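You operate a simulated robot arm through the tools that you are given. There is no shell and no other tool.

The job below is to be done with a simulated robot arm. You get a single attempt, and the scene is never put back.

TASK
One carrier sits up on the pins. Seat it properly, release the jam and index once.
Fine: run knob to HAND before touching it and back to RUN before you release the jam; the three carriers on the rail ride one station on.

It is judged by the outcome, as a careful person would: the job done as asked, and still so three seconds after it is handed in. It fails if anything else is knocked over, pushed out of place, dropped, spilled or broken.

THE ROBOT
A 7-joint arm with a two-finger gripper, fixed in place. Base frame: the origin is at the foot of the arm, x ahead of it, y to its left, z up. Readings come in m, degrees, newtons and seconds.
With the tool pointing down near the work surface it reaches from about 0.32 to 0.72 m from the base axis. Its first joint turns from -66.0 to 66.0 degrees. Payload 2.45 kg.
The TCP is the grasp point between the finger pads, 0.026 m short of the fingertips. In the tool frame z runs along the fingers and y along their closing line. Largest opening 0.096 m; the body of the gripper starts 0.069 m behind the TCP.
Orientation is that of the tool frame in the base frame, as a unit quaternion [x, y, z, w]. With the fingers straight down and closing along the base's y, the tool's x points along the base's -x, its y along +y and its z along -z.

THE INTERFACE
- The arm moves only by the tool nudge_tool. Its argument "plan" is a list of rows, each an object of numbers (a shift or turn left out is 0, a gripper value left out holds the last): "dx", "dy", "dz": the shift along the tool's x, y, z in units of 30 mm (1.0 is 30 mm); "wx", "wy", "wz": the turn, a rotation vector about the tool's x, y, z in units of 6 degrees (1.0 is 6 degrees); "hand": the gripper command, from -1 (shut) to 1 (fully open), values between in proportion. In form: [{"dx": .., "dy": .., "dz": .., "wx": .., "wy": .., "wz": .., "hand": ..}, ...]. A call has 1 to 20 rows; each row shifts and turns the commanded pose from where the row before left it, along the tool's axes as they then stand. A call with a number of a shift or a turn outside -1 to 1 is refused whole. A row lasts 0.2 s, in which the tool goes at most 0.05 m and 8.6 degrees; a call with a longer step from one row to the next is refused whole, and so is a gripper value outside its range. A pose out of reach is approached as far as the arm can. The call stops where the force on the tool passes 40 N (or 10 N more than at its start, if that is more) or the arm is blocked; 0.2 s more then pass. Each finger halts on what it meets, pressing with about 44 N; the grip force reading is that of the motor and also rises with nothing between the fingers. The clock runs only during rows and for 0.2 s after the last one: add rows that do not move to give the fingers time. It gives the time, the measured TCP pose, the force on the tool (base axes), the opening and the grip force at its end, in the units of the frame above (readings bear some noise), with the torque about the TCP (base axes, N m) and any sound that the robot's microphone picked up.
- Cameras (640 x 400 px; columns grow to the right, rows downward): "scene" is fixed at [0.1499, -0.3796, 1.437]; the picture's right is [0.90, -0.44, 0.00], its down [-0.20, -0.41, -0.89] and it looks along [0.39, 0.80, -0.46] (base axes); focal length 319 px, centre (320, 200). "wrist" rides on the gripper at [0.082, 0.003, -0.098] in the tool frame; the picture's right is [-0.04, 1.00, 0.00], its down [-0.73, -0.03, -0.68] and it looks along [-0.68, -0.03, 0.73] (tool axes); focal length 256 px, centre (320, 200). There is no depth. A picture from a camera that has moved, and an enlarged one, comes with that camera's place and axes in the base frame and with its lens.
- snapshot(camera): a new picture of that camera. The clock stands still meanwhile.
- close_up(camera, box): a new picture of the part [left, top, right, bottom] of that camera's present view, enlarged. The clock stands still meanwhile.
- finish_job(): hands the job in; it is judged then, once.

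Nothing tells you positions but the pictures and the camera data. Unless the task says otherwise, let go and move clear before handing in.

The tools are called after "Emit:" as a command line: name --argument value ..., lists and objects as JSON in quotes. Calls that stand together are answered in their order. nudge_tool: Moves the arm, as the interface text tells. Its arguments: {"type":"object","properties":{"plan":{"type":"array","items":{"type":"object","properties":{"dx":{"type":"number"},"dy":{"type":"number"},"dz":{"type":"number"},"wx":{"type":"number"},"wy":{"type":"number"},"wz":{"type":"number"},"hand":{"type":"number"}}}}},"required":["plan"]} The other tools are called the same way: snapshot (camera) takes a picture; close_up (camera, box) takes an enlarged picture of a part of a camera's view; finish_job () hands the job in.

At the start:

```text
time_s: 0.0
position: [0.3045, 0.144, 1.2681]
orientation: [0.0, 1.0, 0.0, 0.0]
contact_force: [-0.4, 0.3, -0.9]
torque: [0.01, 0.03, 0.01]
gripper_width: 0.0961
grasp_force: 0.1
```

scene: 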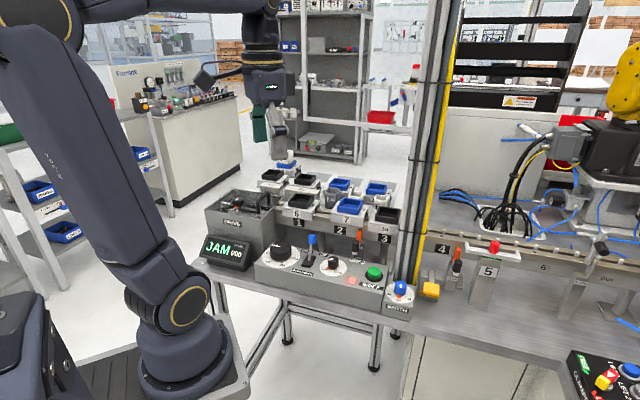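
wrist: 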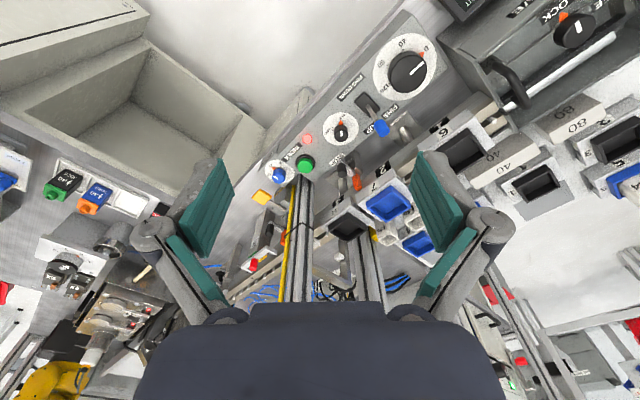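

I see a bench with a control panel (dark dials, a display reading JAM, green and blue buttons), a rail with stations, and the arm held high. I'll start by enlarging the relevant parts of both views.

Emit:
close_up --camera "scene" --box '[190, 200, 430, 330]'

Emit:
close_up --camera "scene" --box '[230, 140, 420, 260]'

Emit:
close_up --camera "scene" --box '[400, 200, 640, 400]'

Emit:
close_up --camera "wrist" --box '[240, 20, 460, 200]'

Emit:
close_up --camera "wrist" --box '[200, 150, 480, 310]'

```text
2.67 times, centred on (310, 265) of scene
camera zoom: at [0.1499, -0.3796, 1.437], right [0.9, -0.44, 0.0], down [-0.2, -0.41, -0.89], along [0.39, 0.8, -0.46], focal length 852 px, centre (347, 27)
```

zoom: 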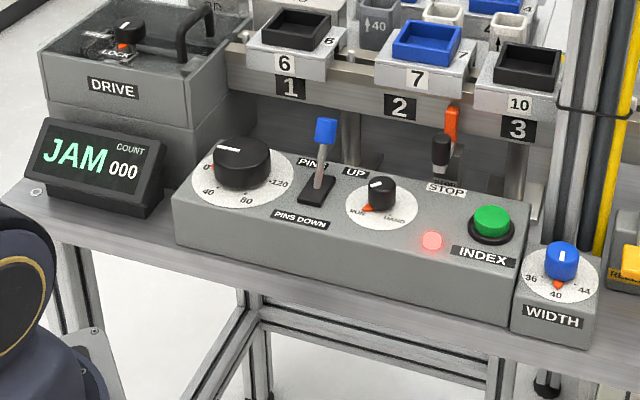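

```text
3.33 times, centred on (325, 200) of scene
camera zoom: at [0.1499, -0.3796, 1.437], right [0.9, -0.44, 0.0], down [-0.2, -0.41, -0.89], along [0.39, 0.8, -0.46], focal length 1065 px, centre (303, 200)
```

zoom: 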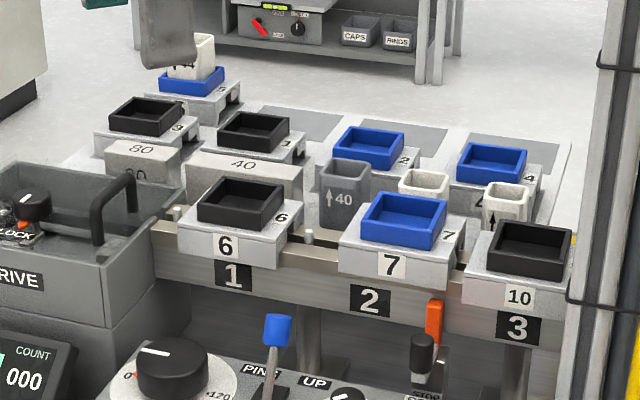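

```text
2.00 times, centred on (520, 300) of scene
camera zoom: at [0.1499, -0.3796, 1.437], right [0.9, -0.44, 0.0], down [-0.2, -0.41, -0.89], along [0.39, 0.8, -0.46], focal length 639 px, centre (-80, 0)
```

zoom: 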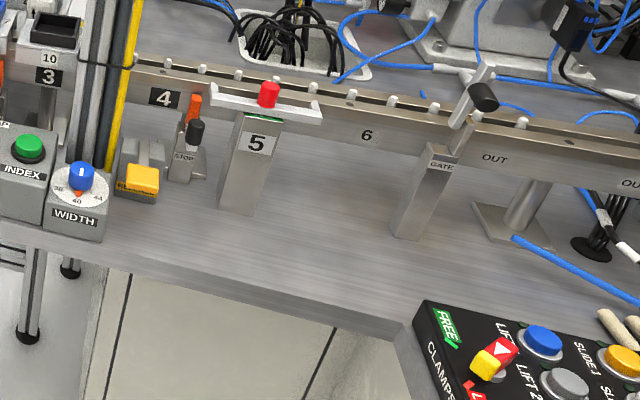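

```text
2.22 times, centred on (350, 110) of wrist
camera zoom: at [0.2236, 0.148, 1.367], right [0.04, 1.0, 0.0], down [0.73, -0.03, 0.68], along [0.68, -0.03, -0.73], focal length 569 px, centre (253, 400)
```

zoom: 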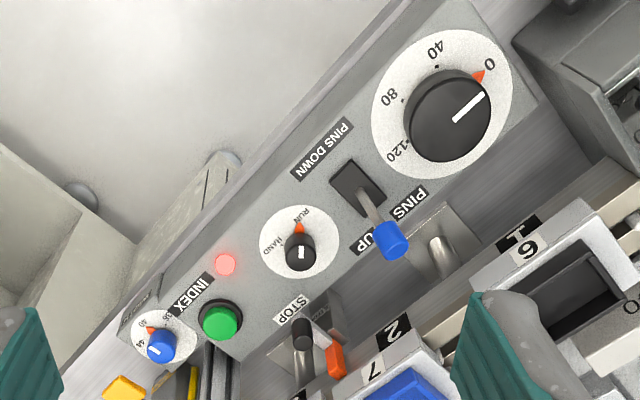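

```text
2.29 times, centred on (340, 230) of wrist
camera zoom: at [0.2236, 0.148, 1.367], right [0.04, 1.0, 0.0], down [0.73, -0.03, 0.68], along [0.68, -0.03, -0.73], focal length 585 px, centre (274, 131)
```

zoom: 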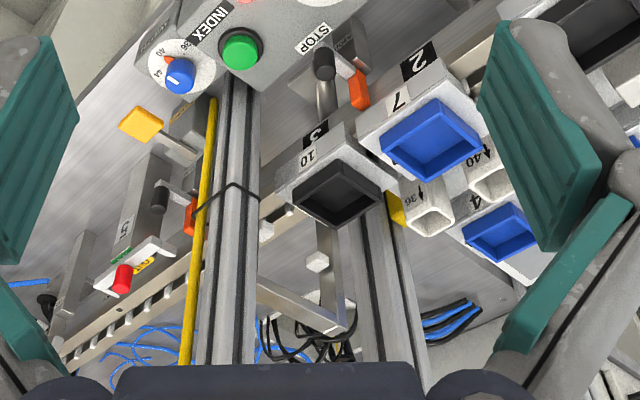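

I see the display says JAM, the RUN/HAND knob is on RUN, and carrier 7 at station 2 seems offset and higher than its neighbours. I'll enlarge the labels and carriers before moving.

Emit:
close_up --camera "scene" --box '[320, 185, 410, 241]'

Emit:
close_up --camera "scene" --box '[400, 230, 500, 310]'

Emit:
close_up --camera "scene" --box '[195, 180, 295, 240]'

Emit:
close_up --camera "scene" --box '[275, 185, 345, 230]'

Emit:
close_up --camera "scene" --box '[285, 230, 425, 320]'

Emit:
close_up --camera "wrist" --box '[440, 0, 640, 130]'

Emit:
close_up --camera "wrist" --box '[230, 160, 330, 290]'

```text
7.11 times, centred on (365, 213) of scene
camera zoom: at [0.1499, -0.3796, 1.437], right [0.9, -0.44, 0.0], down [-0.2, -0.41, -0.89], along [0.39, 0.8, -0.46], focal length 2271 px, centre (0, 108)
```

zoom: 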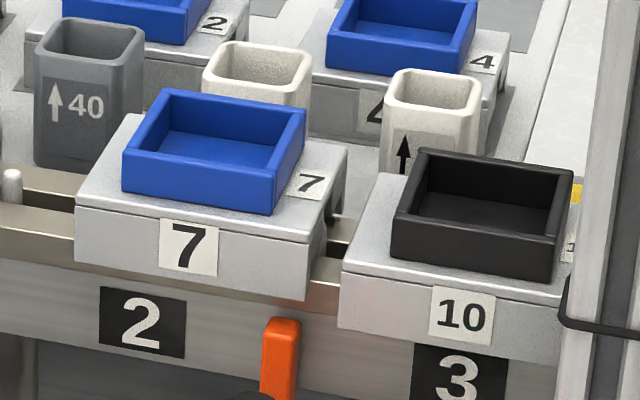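

```text
5.00 times, centred on (450, 270) of scene
camera zoom: at [0.1499, -0.3796, 1.437], right [0.9, -0.44, 0.0], down [-0.2, -0.41, -0.89], along [0.39, 0.8, -0.46], focal length 1597 px, centre (-330, -150)
```

zoom: 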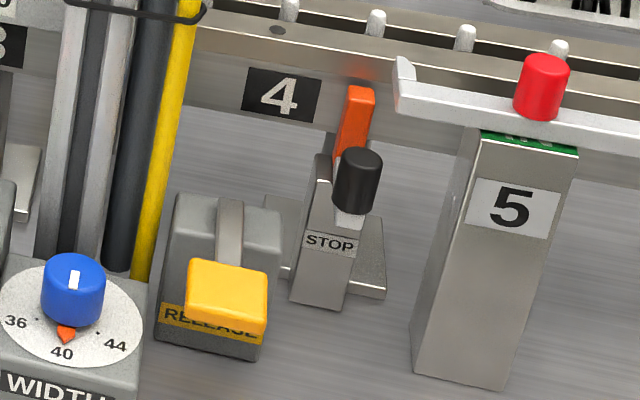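

```text
6.40 times, centred on (245, 210) of scene
camera zoom: at [0.1499, -0.3796, 1.437], right [0.9, -0.44, 0.0], down [-0.2, -0.41, -0.89], along [0.39, 0.8, -0.46], focal length 2044 px, centre (800, 136)
```

zoom: 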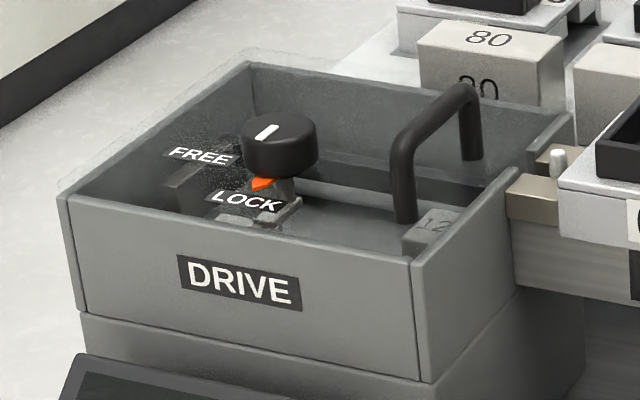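

```text
8.89 times, centred on (310, 208) of scene
camera zoom: at [0.1499, -0.3796, 1.437], right [0.9, -0.44, 0.0], down [-0.2, -0.41, -0.89], along [0.39, 0.8, -0.46], focal length 2839 px, centre (409, 133)
```

zoom: 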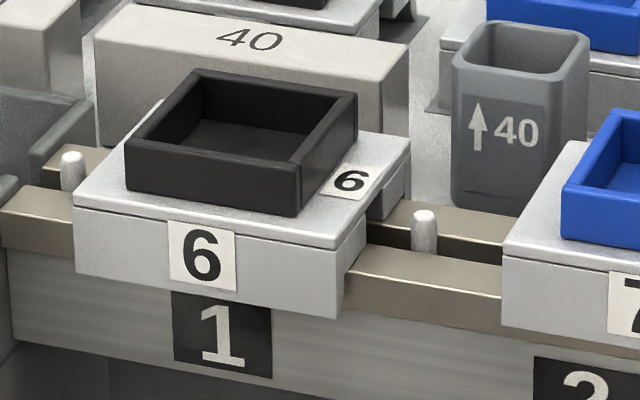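

```text
4.44 times, centred on (355, 275) of scene
camera zoom: at [0.1499, -0.3796, 1.437], right [0.9, -0.44, 0.0], down [-0.2, -0.41, -0.89], along [0.39, 0.8, -0.46], focal length 1419 px, centre (164, -133)
```

zoom: 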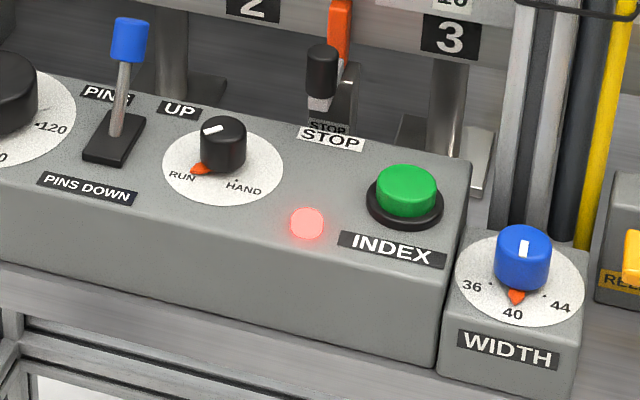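

```text
3.08 times, centred on (540, 65) of wrist
camera zoom: at [0.2236, 0.148, 1.367], right [0.04, 1.0, 0.0], down [0.73, -0.03, 0.68], along [0.68, -0.03, -0.73], focal length 788 px, centre (-357, 615)
```

zoom: 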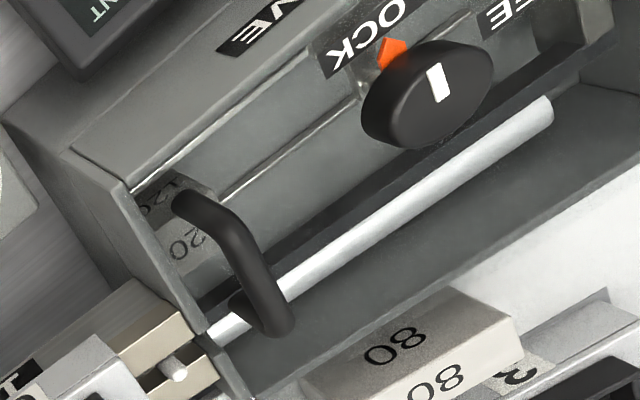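

```text
3.08 times, centred on (280, 225) of wrist
camera zoom: at [0.2236, 0.148, 1.367], right [0.04, 1.0, 0.0], down [0.73, -0.03, 0.68], along [0.68, -0.03, -0.73], focal length 788 px, centre (443, 123)
```

zoom: 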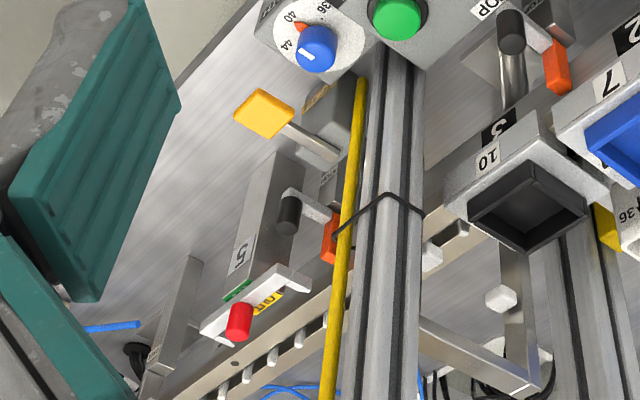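

Carrier 7 looks like it rides a few millimetres high and is shifted toward station 3. The yellow RELEASE paddle and the green INDEX button are nearby. I'll turn the tool square to the rail while still high up so the wrist camera gets a better view.

Emit:
nudge_tool --plan '[{"wz": -1}, {"wz": -1}, {"wz": -1}, {"wz": -1}, {"wz": -1}, {"wz": -1}, {"wz": -1}, {"wz": -0.5}, {}]'

Emit:
snapshot --camera "wrist"

Emit:
snapshot --camera "scene"

```text
time_s: 2.0
position: [0.3041, 0.1443, 1.2683]
orientation: [-0.383, 0.924, 0.0, 0.0]
contact_force: [0.7, -0.7, 0.3]
torque: [0.02, 0.0, 0.01]
gripper_width: 0.096
grasp_force: 0.2
```

```text
taken
camera wrist: at [0.2451, 0.0893, 1.367], right [-0.68, 0.73, 0.0], down [0.54, 0.5, 0.68], along [0.5, 0.46, -0.73], focal length 256 px, centre (320, 200)
```

wrist: 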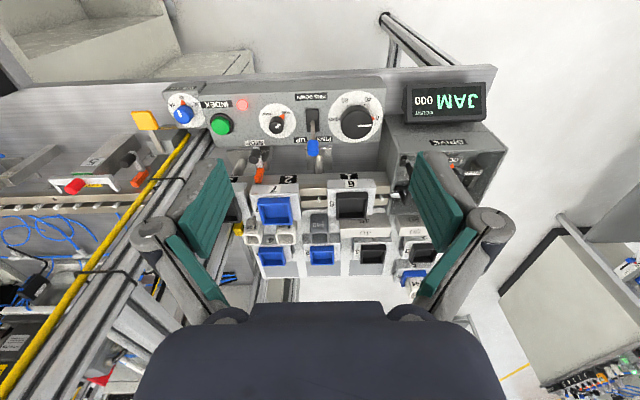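

```text
taken
```

scene: 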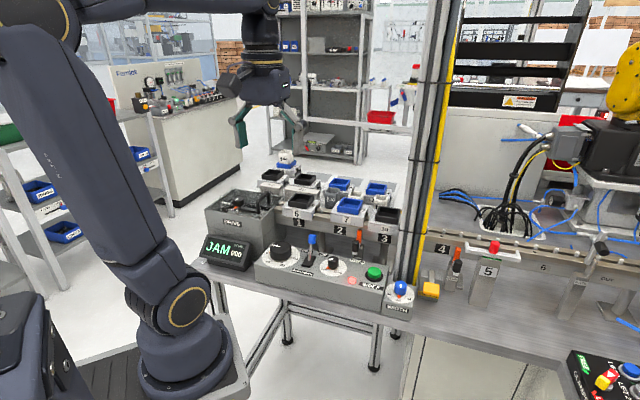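

The wrist view now looks square across the panel and rail. I'll enlarge the carriers, the panel and the release lever.

Emit:
close_up --camera "wrist" --box '[230, 150, 400, 280]'

Emit:
close_up --camera "wrist" --box '[160, 70, 400, 200]'

Emit:
close_up --camera "wrist" --box '[50, 90, 220, 210]'

```text
3.08 times, centred on (315, 215) of wrist
camera zoom: at [0.2451, 0.0893, 1.367], right [-0.68, 0.73, 0.0], down [0.54, 0.5, 0.68], along [0.5, 0.46, -0.73], focal length 788 px, centre (335, 154)
```

zoom: 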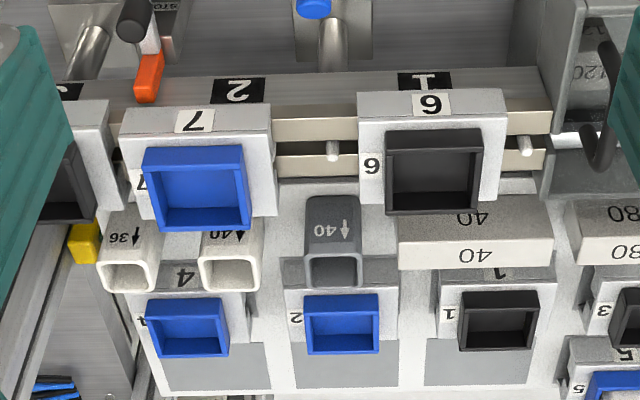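

```text
2.67 times, centred on (280, 135) of wrist
camera zoom: at [0.2451, 0.0893, 1.367], right [-0.68, 0.73, 0.0], down [0.54, 0.5, 0.68], along [0.5, 0.46, -0.73], focal length 683 px, centre (427, 373)
```

zoom: 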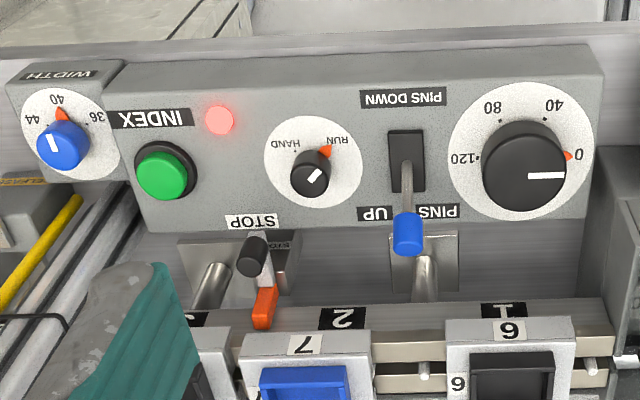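

```text
3.33 times, centred on (135, 150) of wrist
camera zoom: at [0.2451, 0.0893, 1.367], right [-0.68, 0.73, 0.0], down [0.54, 0.5, 0.68], along [0.5, 0.46, -0.73], focal length 853 px, centre (937, 367)
```

zoom: 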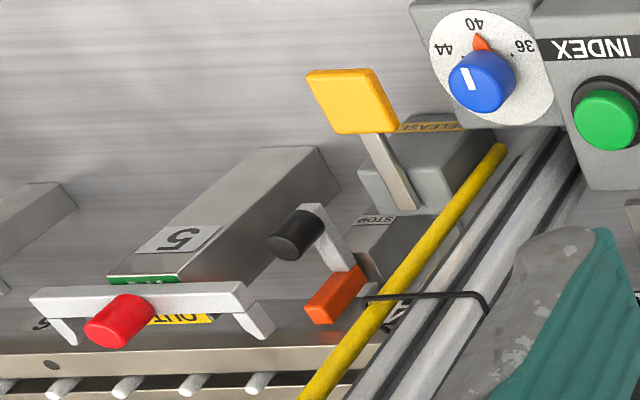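

Carrier 7 is clearly displaced toward station 3 and slightly raised, and pins show in the gaps between carriers. I'll bring the wrist camera closer to carrier 7, keeping well above the panel and rail.

Emit:
nudge_tool --plan '[{"dx": -0.76, "dy": -0.49, "dz": 0.65}, {"dx": -0.76, "dy": -0.49, "dz": 0.65}, {"dx": -0.76, "dy": -0.49, "dz": 0.65}, {"dx": -0.76, "dy": -0.49, "dz": 0.65}, {"dx": -0.76, "dy": -0.49, "dz": 0.65}, {"dx": -0.76, "dy": -0.49, "dz": 0.65}, {}, {}]'

Emit:
snapshot --camera "wrist"

Emit:
snapshot --camera "scene"

```text
time_s: 3.8
position: [0.4674, 0.1813, 1.1517]
orientation: [-0.383, 0.924, 0.0, 0.0]
contact_force: [0.5, -1.0, 0.2]
torque: [0.0, -0.01, 0.02]
gripper_width: 0.0962
grasp_force: 0.0
```

```text
taken
camera wrist: at [0.407, 0.1264, 1.2504], right [-0.68, 0.73, 0.0], down [0.54, 0.5, 0.68], along [0.5, 0.46, -0.73], focal length 256 px, centre (320, 200)
```

wrist: 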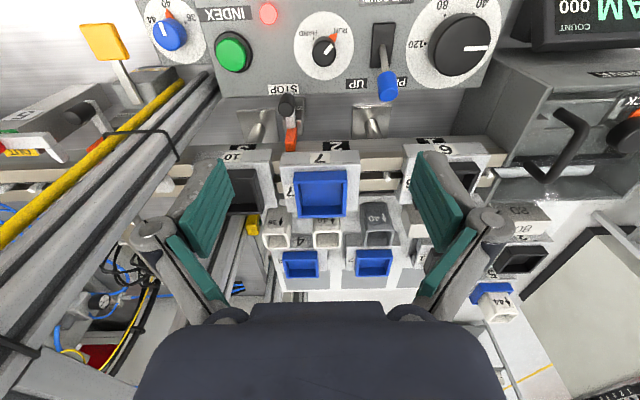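

```text
taken
```

scene: 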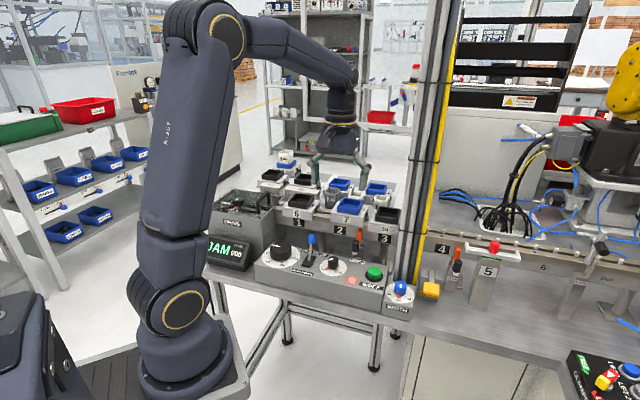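

Emit:
close_up --camera "wrist" --box '[220, 130, 420, 260]'

Emit:
close_up --camera "wrist" --box '[140, 0, 500, 160]'

Emit:
close_up --camera "wrist" --box '[270, 0, 400, 80]'

```text
3.08 times, centred on (320, 195) of wrist
camera zoom: at [0.407, 0.1264, 1.2504], right [-0.68, 0.73, 0.0], down [0.54, 0.5, 0.68], along [0.5, 0.46, -0.73], focal length 788 px, centre (320, 215)
```

zoom: 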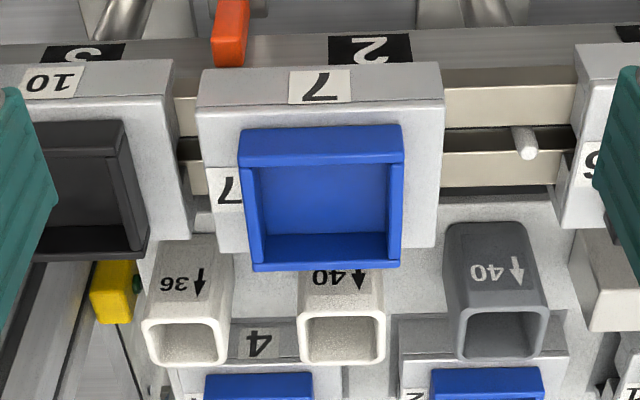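

```text
1.78 times, centred on (320, 80) of wrist
camera zoom: at [0.407, 0.1264, 1.2504], right [-0.68, 0.73, 0.0], down [0.54, 0.5, 0.68], along [0.5, 0.46, -0.73], focal length 455 px, centre (320, 413)
```

zoom: 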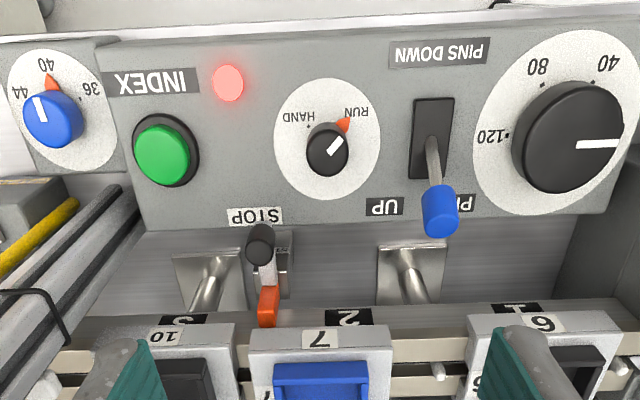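

```text
4.92 times, centred on (335, 40) of wrist
camera zoom: at [0.407, 0.1264, 1.2504], right [-0.68, 0.73, 0.0], down [0.54, 0.5, 0.68], along [0.5, 0.46, -0.73], focal length 1260 px, centre (246, 988)
```

zoom: 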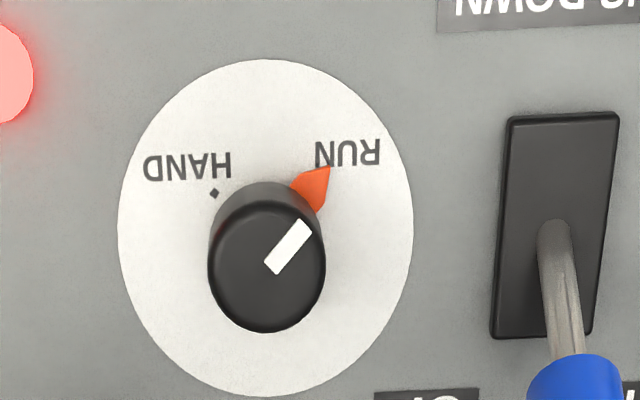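

The RUN/HAND knob is at about (0.457, 0.178), with its top near z 0.943, and the panel is level. Carrier 7's tray is at about (0.553, 0.262), roughly 12 mm high and 20 mm toward station 3. I want a closer look at the STOP lever and the gap beside carrier 7 before touching anything.

Emit:
nudge_tool --plan '[{"dx": 0.33, "dy": -0.33, "dz": 1}, {"dx": 0.33, "dy": -0.33, "dz": 1}, {"dx": 0.34, "dy": -0.34, "dz": 0.8}, {}, {}]'

Emit:
snapshot --camera "wrist"

Emit:
close_up --camera "wrist" --box '[230, 60, 420, 180]'

Emit:
close_up --camera "wrist" --box '[200, 110, 440, 260]'

```text
time_s: 5.0
position: [0.463, 0.1369, 1.0689]
orientation: [-0.383, 0.924, 0.0, 0.0]
contact_force: [-0.7, -0.7, -0.3]
torque: [-0.05, 0.03, 0.01]
gripper_width: 0.0961
grasp_force: 0.0
```

```text
taken
camera wrist: at [0.4043, 0.081, 1.1672], right [-0.68, 0.73, 0.0], down [0.54, 0.5, 0.68], along [0.5, 0.46, -0.73], focal length 256 px, centre (320, 200)
```

wrist: 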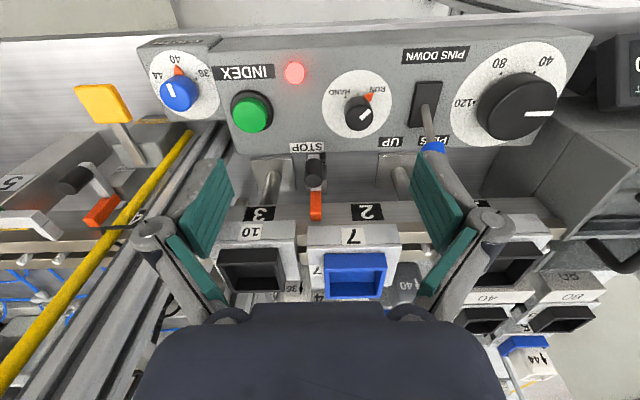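

```text
3.33 times, centred on (325, 120) of wrist
camera zoom: at [0.4043, 0.081, 1.1672], right [-0.68, 0.73, 0.0], down [0.54, 0.5, 0.68], along [0.5, 0.46, -0.73], focal length 853 px, centre (303, 467)
```

zoom: 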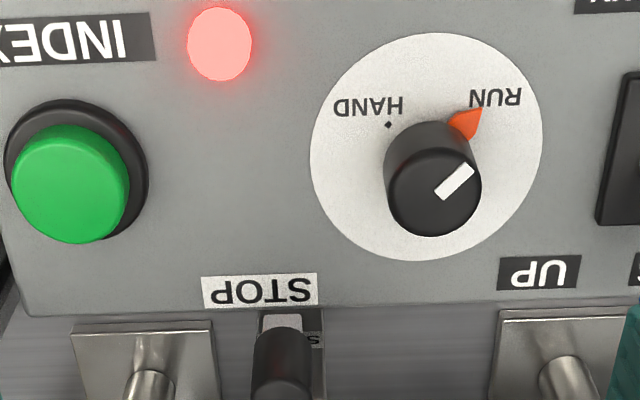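

```text
2.67 times, centred on (320, 185) of wrist
camera zoom: at [0.4043, 0.081, 1.1672], right [-0.68, 0.73, 0.0], down [0.54, 0.5, 0.68], along [0.5, 0.46, -0.73], focal length 683 px, centre (320, 240)
```

zoom: 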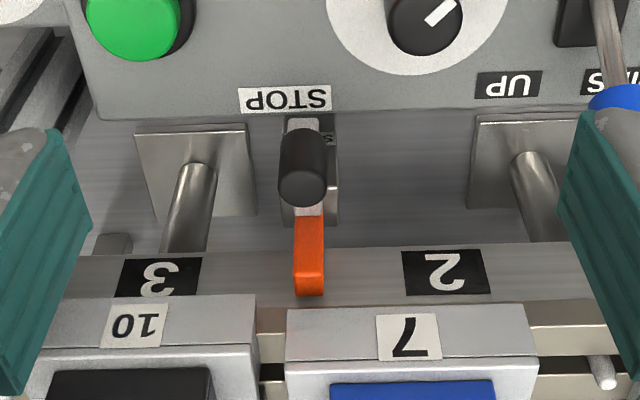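

The knob's pointer is on RUN, and a STOP lever with an orange blade stands in front of the rail between stations 2 and 3. I'll tilt the tool to look more horizontally and check whether the blade clears the carriers and how carrier 7 rests on the pins.

Emit:
nudge_tool --plan '[{"wy": -1}, {"wy": -1}, {"wy": -1}, {"wy": -1}, {"wy": -1}, {"wy": -0.5}, {}]'

Emit:
snapshot --camera "wrist"

Emit:
close_up --camera "wrist" --box '[220, 130, 440, 270]'

```text
time_s: 6.6
position: [0.4653, 0.1358, 1.068]
orientation: [-0.367, 0.886, 0.109, 0.262]
contact_force: [0.1, -0.5, -0.2]
torque: [0.0, 0.0, 0.01]
gripper_width: 0.096
grasp_force: 0.1
```

```text
taken
camera wrist: at [0.3765, 0.0525, 1.1059], right [-0.68, 0.73, 0.02], down [0.19, 0.15, 0.97], along [0.7, 0.67, -0.25], focal length 256 px, centre (320, 200)
```

wrist: 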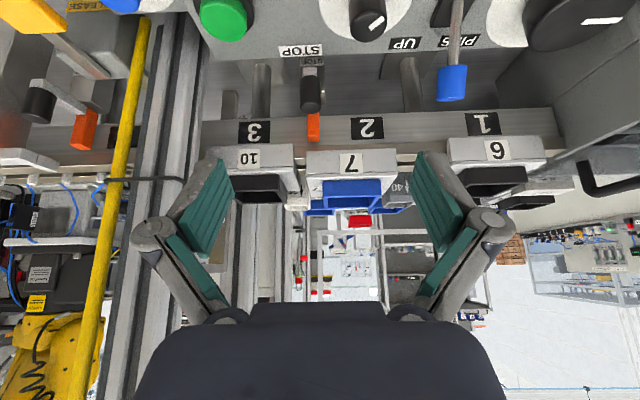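

```text
2.86 times, centred on (330, 200) of wrist
camera zoom: at [0.3765, 0.0525, 1.1059], right [-0.68, 0.73, 0.02], down [0.19, 0.15, 0.97], along [0.7, 0.67, -0.25], focal length 731 px, centre (291, 200)
```

zoom: 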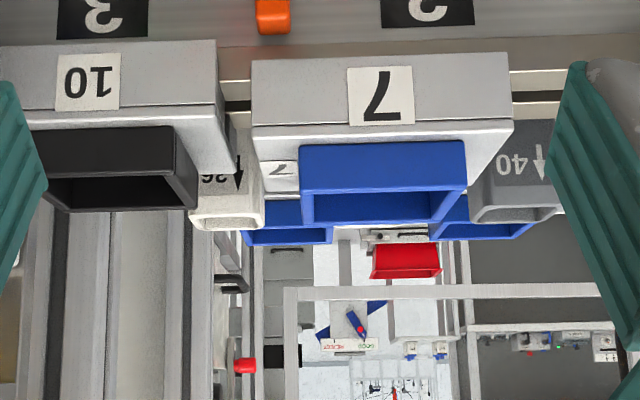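

The orange stop blade sits below the carriers' skirts, so it does not block them, and carrier 7 is visibly higher than carrier 10. Next I'll straighten the tool and move above the RUN/HAND knob, turning the wrist so the later turn to HAND stays mid-range.

Emit:
nudge_tool --plan '[{"wy": 1}, {"wy": 1}, {"wy": 1}, {"wy": 1}, {"wy": 1}, {"wy": 0.5}, {"dx": -0.4, "dy": 0.6, "hand": 0.2}, {"dx": -0.4, "dy": 0.58, "hand": 0.2}, {"hand": 0.2}, {"hand": 0.2}]'

Emit:
nudge_tool --plan '[{"wz": 1}, {"wz": 1}, {"wz": 1}, {"wz": 1}, {"wz": 1}, {"wz": 1}, {"wz": 1}, {"wz": 1}, {"wz": 1}, {"wz": 1}, {"wz": 1}, {"wz": 1}, {"wz": 1}, {"wz": 1}, {"wz": 1}, {"wz": 1}, {}, {}]'

Emit:
snapshot --camera "wrist"

Emit:
snapshot --camera "scene"

```text
time_s: 8.8
position: [0.4551, 0.1796, 1.0674]
orientation: [-0.383, 0.924, 0.0, 0.0]
contact_force: [0.0, 0.8, -0.5]
torque: [0.02, 0.01, 0.0]
gripper_width: 0.0577
grasp_force: 0.1
```

```text
time_s: 12.6
position: [0.4551, 0.179, 1.0664]
orientation: [0.431, 0.903, -0.001, 0.0]
contact_force: [0.4, 0.2, 0.5]
torque: [-0.01, -0.01, 0.0]
gripper_width: 0.0578
grasp_force: 0.1
```

```text
taken
camera wrist: at [0.4069, 0.2448, 1.1656], right [0.8, 0.6, 0.0], down [0.44, -0.59, 0.68], along [0.41, -0.54, -0.73], focal length 256 px, centre (320, 200)
```

wrist: 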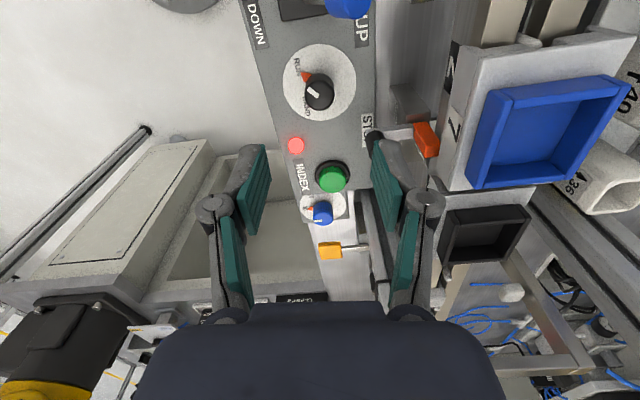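

```text
taken
```

scene: 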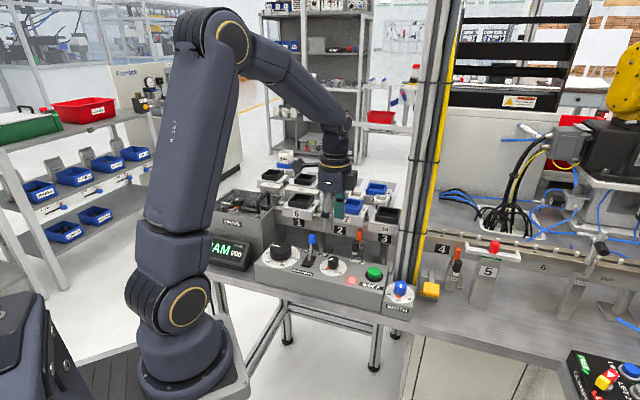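

The tool is now above the knob with the fingers about 58 mm apart. I'll check how well it is centred before descending.

Emit:
close_up --camera "wrist" --box '[270, 40, 370, 130]'

Emit:
close_up --camera "scene" --box '[270, 160, 400, 300]'

```text
4.44 times, centred on (320, 85) of wrist
camera zoom: at [0.4069, 0.2448, 1.1656], right [0.8, 0.6, 0.0], down [0.44, -0.59, 0.68], along [0.41, -0.54, -0.73], focal length 1138 px, centre (320, 711)
```

zoom: 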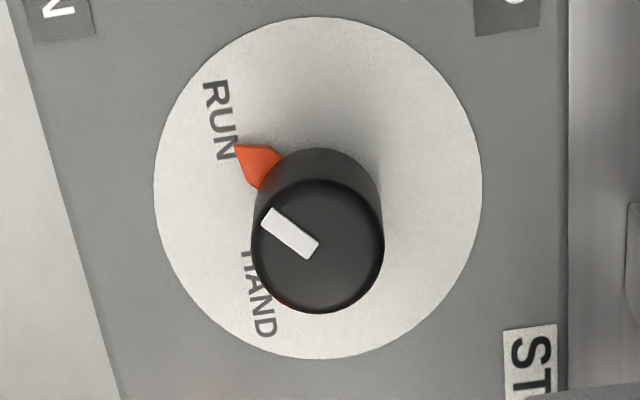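

```text
2.86 times, centred on (335, 230) of scene
camera zoom: at [0.1499, -0.3796, 1.437], right [0.9, -0.44, 0.0], down [-0.2, -0.41, -0.89], along [0.39, 0.8, -0.46], focal length 912 px, centre (277, 114)
```

zoom: 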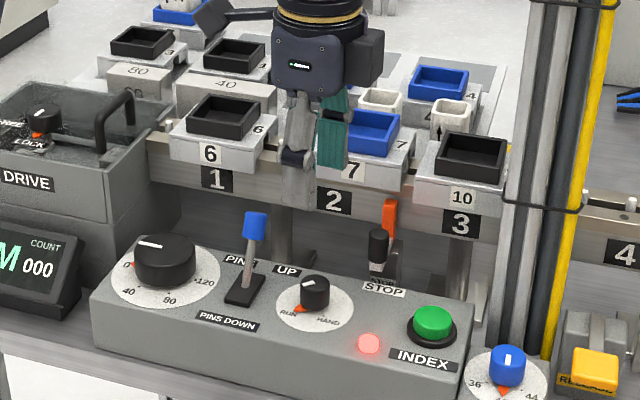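

The knob is within about 2 mm of the tool axis. I'll descend over it and close the fingers on its upper part.

Emit:
nudge_tool --plan '[{"dx": -0.02, "dy": 0.055, "dz": 0.9}, {"dz": 0.9}, {"dz": 0.9}, {"dz": 0.6}, {"dz": 0.45}, {}]'

Emit:
close_up --camera "scene" --box '[270, 200, 400, 300]'

Emit:
snapshot --camera "wrist"

```text
time_s: 14.0
position: [0.4585, 0.1788, 0.9542]
orientation: [0.431, 0.902, 0.0, 0.0]
contact_force: [-0.4, 0.4, -0.3]
torque: [0.0, 0.01, 0.04]
gripper_width: 0.0579
grasp_force: 0.0
```

```text
4.00 times, centred on (335, 250) of scene
camera zoom: at [0.1499, -0.3796, 1.437], right [0.9, -0.44, 0.0], down [-0.2, -0.41, -0.89], along [0.39, 0.8, -0.46], focal length 1278 px, centre (260, 0)
```

zoom: 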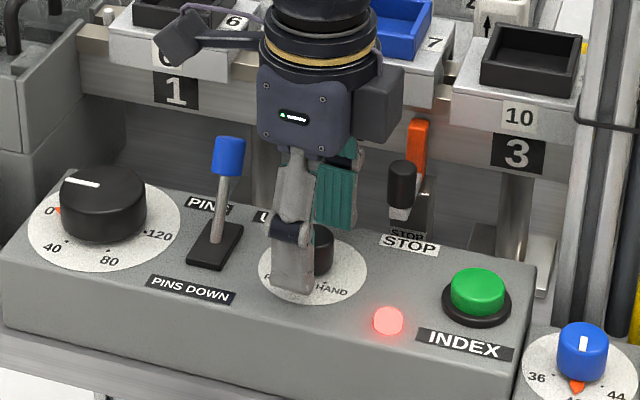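

```text
taken
camera wrist: at [0.4094, 0.2442, 1.0522], right [0.8, 0.6, 0.0], down [0.44, -0.59, 0.68], along [0.41, -0.54, -0.73], focal length 256 px, centre (320, 200)
```

wrist: 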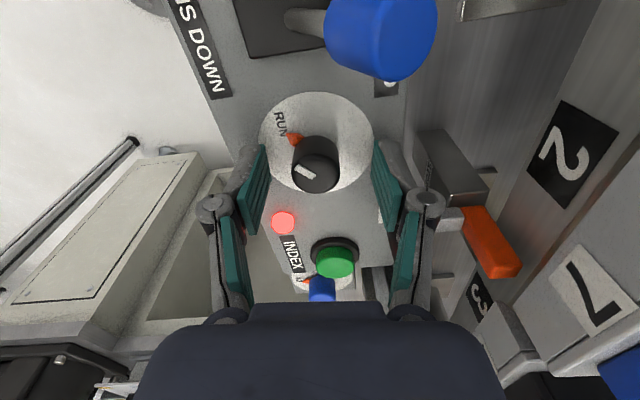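

The fingers straddle the knob with clearance. I'll close on it now.

Emit:
nudge_tool --plan '[{"hand": -1}, {"hand": -1}, {"hand": -1}, {"hand": -1}, {"hand": -1}]'

Emit:
snapshot --camera "wrist"

```text
time_s: 15.2
position: [0.4565, 0.1769, 0.9526]
orientation: [0.431, 0.902, -0.003, -0.001]
contact_force: [-14.8, -11.7, 3.3]
torque: [-0.29, 0.25, 0.0]
gripper_width: 0.0253
grasp_force: 45.1
```

```text
taken
camera wrist: at [0.4083, 0.2433, 1.052], right [0.8, 0.6, -0.01], down [0.44, -0.59, 0.68], along [0.4, -0.55, -0.73], focal length 256 px, centre (320, 200)
```

wrist: 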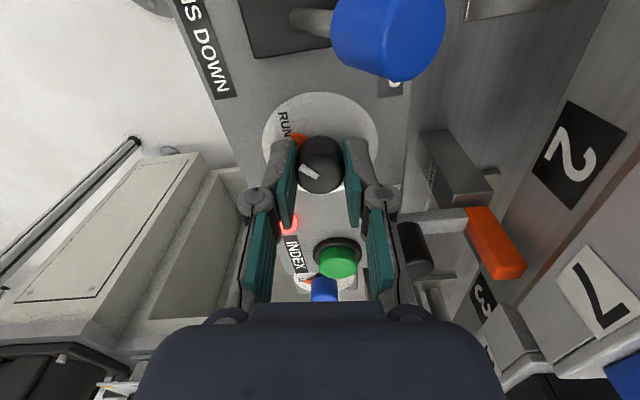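

The grip is firm at a 25 mm width, but the side force shows I'm about 2–3 mm off centre. I'll ease over to remove that load before turning.

Emit:
nudge_tool --plan '[{"dy": -0.08}, {}]'

```text
time_s: 15.8
position: [0.4555, 0.176, 0.9533]
orientation: [0.431, 0.903, 0.0, 0.0]
contact_force: [3.2, -2.9, -29.9]
torque: [0.36, 0.18, -0.01]
gripper_width: 0.0256
grasp_force: 45.1
```

The side load is gone but a vertical reading of about −30 N appeared. I'll wait a moment and read again before turning.

Emit:
nudge_tool --plan '[{}, {}]'

```text
time_s: 16.4
position: [0.4549, 0.1776, 0.9544]
orientation: [0.43, 0.903, 0.0, -0.001]
contact_force: [6.4, -0.8, -38.1]
torque: [-0.09, -0.13, -0.03]
gripper_width: 0.0256
grasp_force: 45.2
```

The downward pull persists, so I'll reopen, confirm that the load clears, and regrip from a centred position.

Emit:
nudge_tool --plan '[{"hand": -0.2}, {"hand": -0.2}, {"hand": -0.2}]'

Emit:
close_up --camera "wrist" --box '[220, 80, 420, 230]'

```text
time_s: 17.2
position: [0.4559, 0.1773, 0.9554]
orientation: [0.431, 0.903, 0.0, -0.001]
contact_force: [-0.1, 0.0, 0.1]
torque: [-0.03, 0.01, 0.03]
gripper_width: 0.0384
grasp_force: 0.1
```

```text
2.67 times, centred on (320, 155) of wrist
camera zoom: at [0.4072, 0.2429, 1.0533], right [0.8, 0.6, 0.0], down [0.44, -0.59, 0.68], along [0.41, -0.54, -0.73], focal length 683 px, centre (320, 320)
```

zoom: 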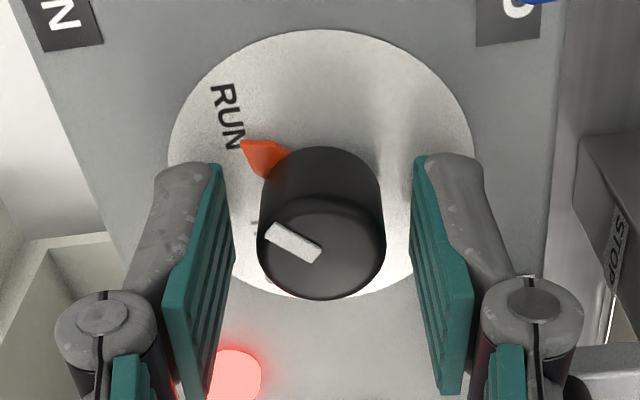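

The knob is now centred between the fingers and the load is zero. I'll close again and check.

Emit:
nudge_tool --plan '[{"hand": -1}, {"hand": -1}, {"hand": -1}]'

```text
time_s: 18.0
position: [0.4568, 0.1766, 0.9549]
orientation: [0.431, 0.902, 0.001, 0.001]
contact_force: [3.4, 2.2, -0.5]
torque: [0.05, -0.1, 0.03]
gripper_width: 0.0257
grasp_force: 45.0
```

The grip is clean now. I'll turn counter-clockwise, seen from above, partway toward HAND and check.

Emit:
nudge_tool --plan '[{"wz": -0.8}, {"wz": -0.8}, {"wz": -0.8}, {"wz": -0.8}, {"wz": -0.8}, {}]'

Emit:
close_up --camera "wrist" --box '[220, 80, 420, 230]'

```text
time_s: 19.4
position: [0.4572, 0.1781, 0.9547]
orientation: [0.233, 0.973, -0.001, 0.0]
contact_force: [12.3, 5.1, -22.8]
torque: [-0.35, -1.03, -0.02]
gripper_width: 0.0255
grasp_force: 45.1
```

```text
2.67 times, centred on (320, 155) of wrist
camera zoom: at [0.3851, 0.2175, 1.0533], right [0.49, 0.87, 0.0], down [0.64, -0.36, 0.68], along [0.59, -0.33, -0.73], focal length 683 px, centre (320, 320)
```

zoom: 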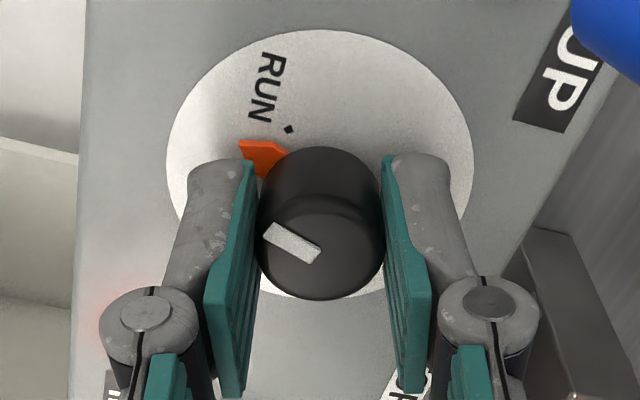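

The knob turns with the gripper and the pointer has left RUN. I'll continue toward HAND.

Emit:
nudge_tool --plan '[{"wz": -0.8}, {"wz": -0.8}, {"wz": -0.8}, {"wz": -0.8}, {"wz": -0.8}, {}]'

Emit:
close_up --camera "wrist" --box '[220, 80, 420, 230]'

```text
time_s: 20.8
position: [0.4563, 0.1767, 0.9558]
orientation: [0.026, 1.0, 0.0, -0.001]
contact_force: [6.0, 3.8, -22.3]
torque: [0.08, -0.42, 0.02]
gripper_width: 0.0256
grasp_force: 45.2
```

```text
2.67 times, centred on (320, 155) of wrist
camera zoom: at [0.3753, 0.1853, 1.0535], right [0.09, 1.0, 0.0], down [0.73, -0.07, 0.68], along [0.67, -0.06, -0.74], focal length 683 px, centre (320, 320)
```

zoom: 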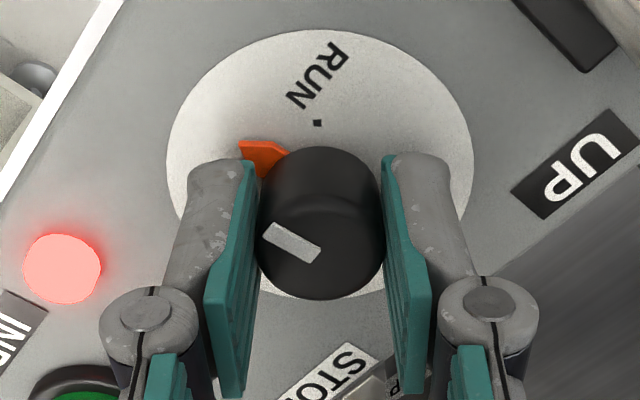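

The knob is 48° round. I'll continue another 48° and look for the HAND mark.

Emit:
nudge_tool --plan '[{"wz": -0.8}, {"wz": -0.8}, {"wz": -0.8}, {"wz": -0.8}, {"wz": -0.8}, {"wz": -0.8}, {"wz": -0.8}, {"wz": -0.8}, {}]'

Emit:
close_up --camera "wrist" --box '[220, 80, 420, 230]'

Emit:
close_up --camera "scene" --box '[200, 220, 400, 300]'

```text
time_s: 22.8
position: [0.4567, 0.1782, 0.9554]
orientation: [-0.304, 0.953, -0.001, 0.0]
contact_force: [12.9, 1.2, -30.7]
torque: [0.26, -0.71, 0.04]
gripper_width: 0.0255
grasp_force: 45.1
```

```text
2.67 times, centred on (320, 155) of wrist
camera zoom: at [0.3878, 0.1332, 1.0536], right [-0.55, 0.84, 0.0], down [0.61, 0.4, 0.68], along [0.57, 0.37, -0.73], focal length 683 px, centre (320, 320)
```

zoom: 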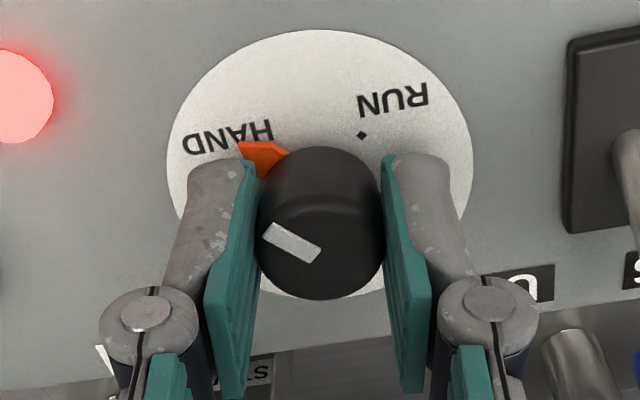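

```text
3.20 times, centred on (300, 260) of scene
camera zoom: at [0.1506, -0.3794, 1.437], right [0.9, -0.44, 0.0], down [-0.2, -0.41, -0.89], along [0.39, 0.8, -0.46], focal length 1022 px, centre (384, 8)
```

zoom: 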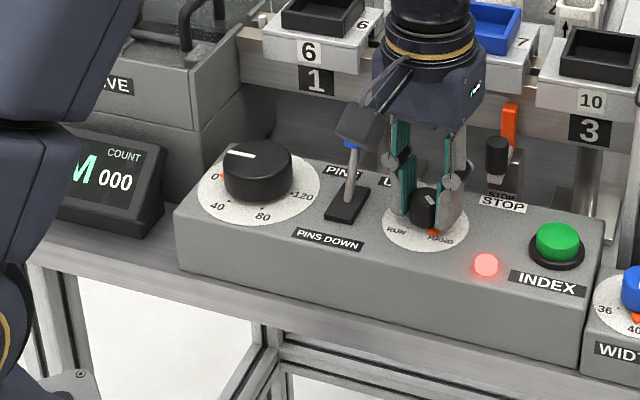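

The knob has turned about 86° and by my geometry the HAND mark is at about 90°. I'll add the last few degrees.

Emit:
nudge_tool --plan '[{"wz": -0.35}, {"wz": -0.35}, {}]'

Emit:
close_up --camera "wrist" --box '[220, 80, 420, 230]'

Emit:
close_up --camera "scene" --box '[310, 250, 370, 290]'

```text
time_s: 23.6
position: [0.4559, 0.1767, 0.9546]
orientation: [-0.338, 0.941, 0.0, -0.001]
contact_force: [10.4, -0.4, -21.4]
torque: [-0.2, 0.02, -0.43]
gripper_width: 0.0255
grasp_force: 45.0
```

```text
2.67 times, centred on (320, 155) of wrist
camera zoom: at [0.3911, 0.1282, 1.0541], right [-0.61, 0.8, 0.0], down [0.58, 0.45, 0.68], along [0.54, 0.41, -0.73], focal length 683 px, centre (320, 320)
```

zoom: 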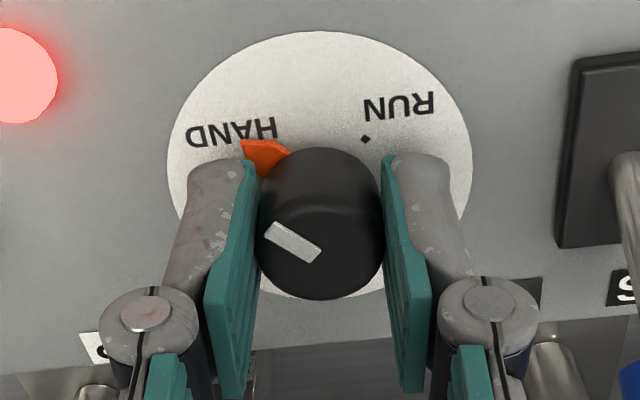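

```text
10.00 times, centred on (340, 270) of scene
camera zoom: at [0.1505, -0.3795, 1.4369], right [0.9, -0.44, 0.0], down [-0.2, -0.41, -0.89], along [0.39, 0.8, -0.46], focal length 3194 px, centre (120, -500)
```

zoom: 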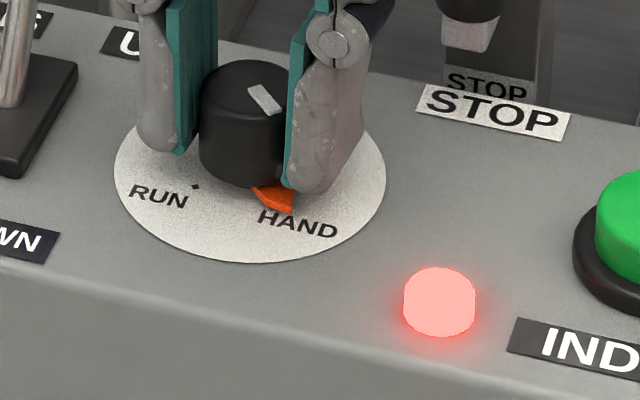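

Resistance appears at about 90°, and the pointer is on HAND. I'll open the fingers, lift clear and verify.

Emit:
nudge_tool --plan '[{"hand": 0.1}, {"hand": 0.1}, {"hand": 0.1}, {"hand": 0.1}]'

Emit:
nudge_tool --plan '[{"dz": -0.5}, {"dz": -0.9}, {"dz": -1}, {"dz": -1}, {}]'

Emit:
snapshot --camera "wrist"

Emit:
close_up --camera "scene" --box '[190, 190, 430, 330]'

```text
time_s: 24.6
position: [0.4559, 0.1789, 0.956]
orientation: [-0.339, 0.941, -0.001, 0.001]
contact_force: [-0.3, -0.3, -0.8]
torque: [0.01, 0.0, 0.0]
gripper_width: 0.0526
grasp_force: 0.1
```

```text
time_s: 25.8
position: [0.4529, 0.1768, 1.0578]
orientation: [-0.338, 0.941, -0.001, 0.0]
contact_force: [0.8, -0.3, 0.2]
torque: [0.0, 0.01, 0.03]
gripper_width: 0.0528
grasp_force: 0.1
```

```text
taken
camera wrist: at [0.3879, 0.1276, 1.1563], right [-0.61, 0.8, 0.0], down [0.58, 0.45, 0.68], along [0.54, 0.41, -0.73], focal length 256 px, centre (320, 200)
```

wrist: 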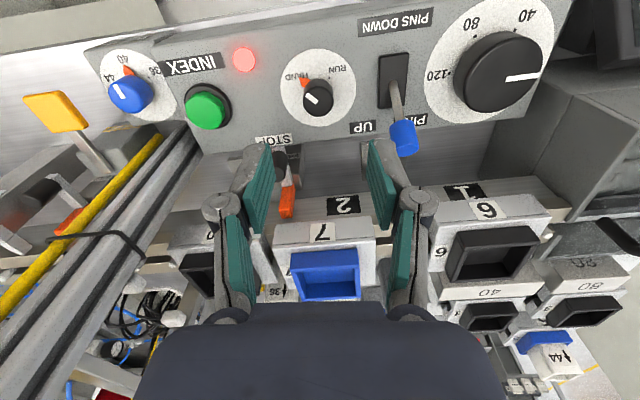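

```text
2.67 times, centred on (310, 260) of scene
camera zoom: at [0.1498, -0.3796, 1.437], right [0.9, -0.44, 0.0], down [-0.2, -0.41, -0.89], along [0.39, 0.8, -0.46], focal length 852 px, centre (347, 40)
```

zoom: 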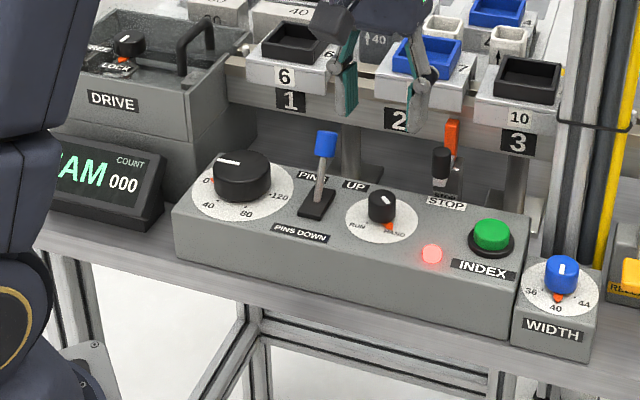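

The knob is on HAND and nothing else changed. Next I'll align the closing line with the rail, rise, and get a measuring view of the three carriers so I know how far carrier 7 must shift.

Emit:
nudge_tool --plan '[{"wz": -0.78, "dz": -0.5, "hand": 0.7}, {"dz": -1, "hand": 0.7}, {"dz": -1, "dx": 0.3, "hand": 0.7}, {"dz": -1, "dx": 0.4, "hand": 0.7}, {"dz": -0.5, "dx": 0.5, "hand": 0.7}, {"hand": 0.7}]'

Emit:
snapshot --camera "wrist"

Emit:
close_up --camera "wrist" --box '[220, 150, 420, 290]'

```text
time_s: 27.2
position: [0.4305, 0.1527, 1.177]
orientation: [-0.377, 0.926, 0.0, 0.0]
contact_force: [0.0, 0.2, -0.5]
torque: [0.0, -0.01, 0.02]
gripper_width: 0.0817
grasp_force: 0.0
```

```text
taken
camera wrist: at [0.3698, 0.0976, 1.276], right [-0.67, 0.74, 0.0], down [0.55, 0.49, 0.68], along [0.5, 0.45, -0.73], focal length 256 px, centre (320, 200)
```

wrist: 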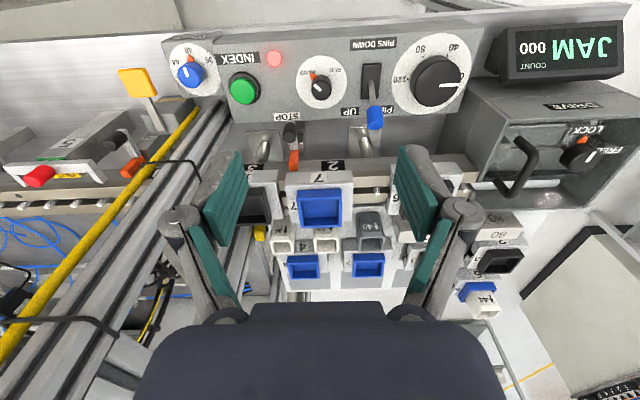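

```text
2.86 times, centred on (320, 220) of wrist
camera zoom: at [0.3698, 0.0976, 1.276], right [-0.67, 0.74, 0.0], down [0.55, 0.49, 0.68], along [0.5, 0.45, -0.73], focal length 731 px, centre (320, 143)
```

zoom: 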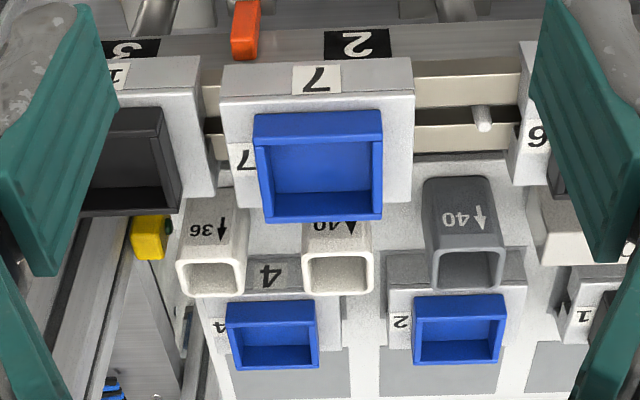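

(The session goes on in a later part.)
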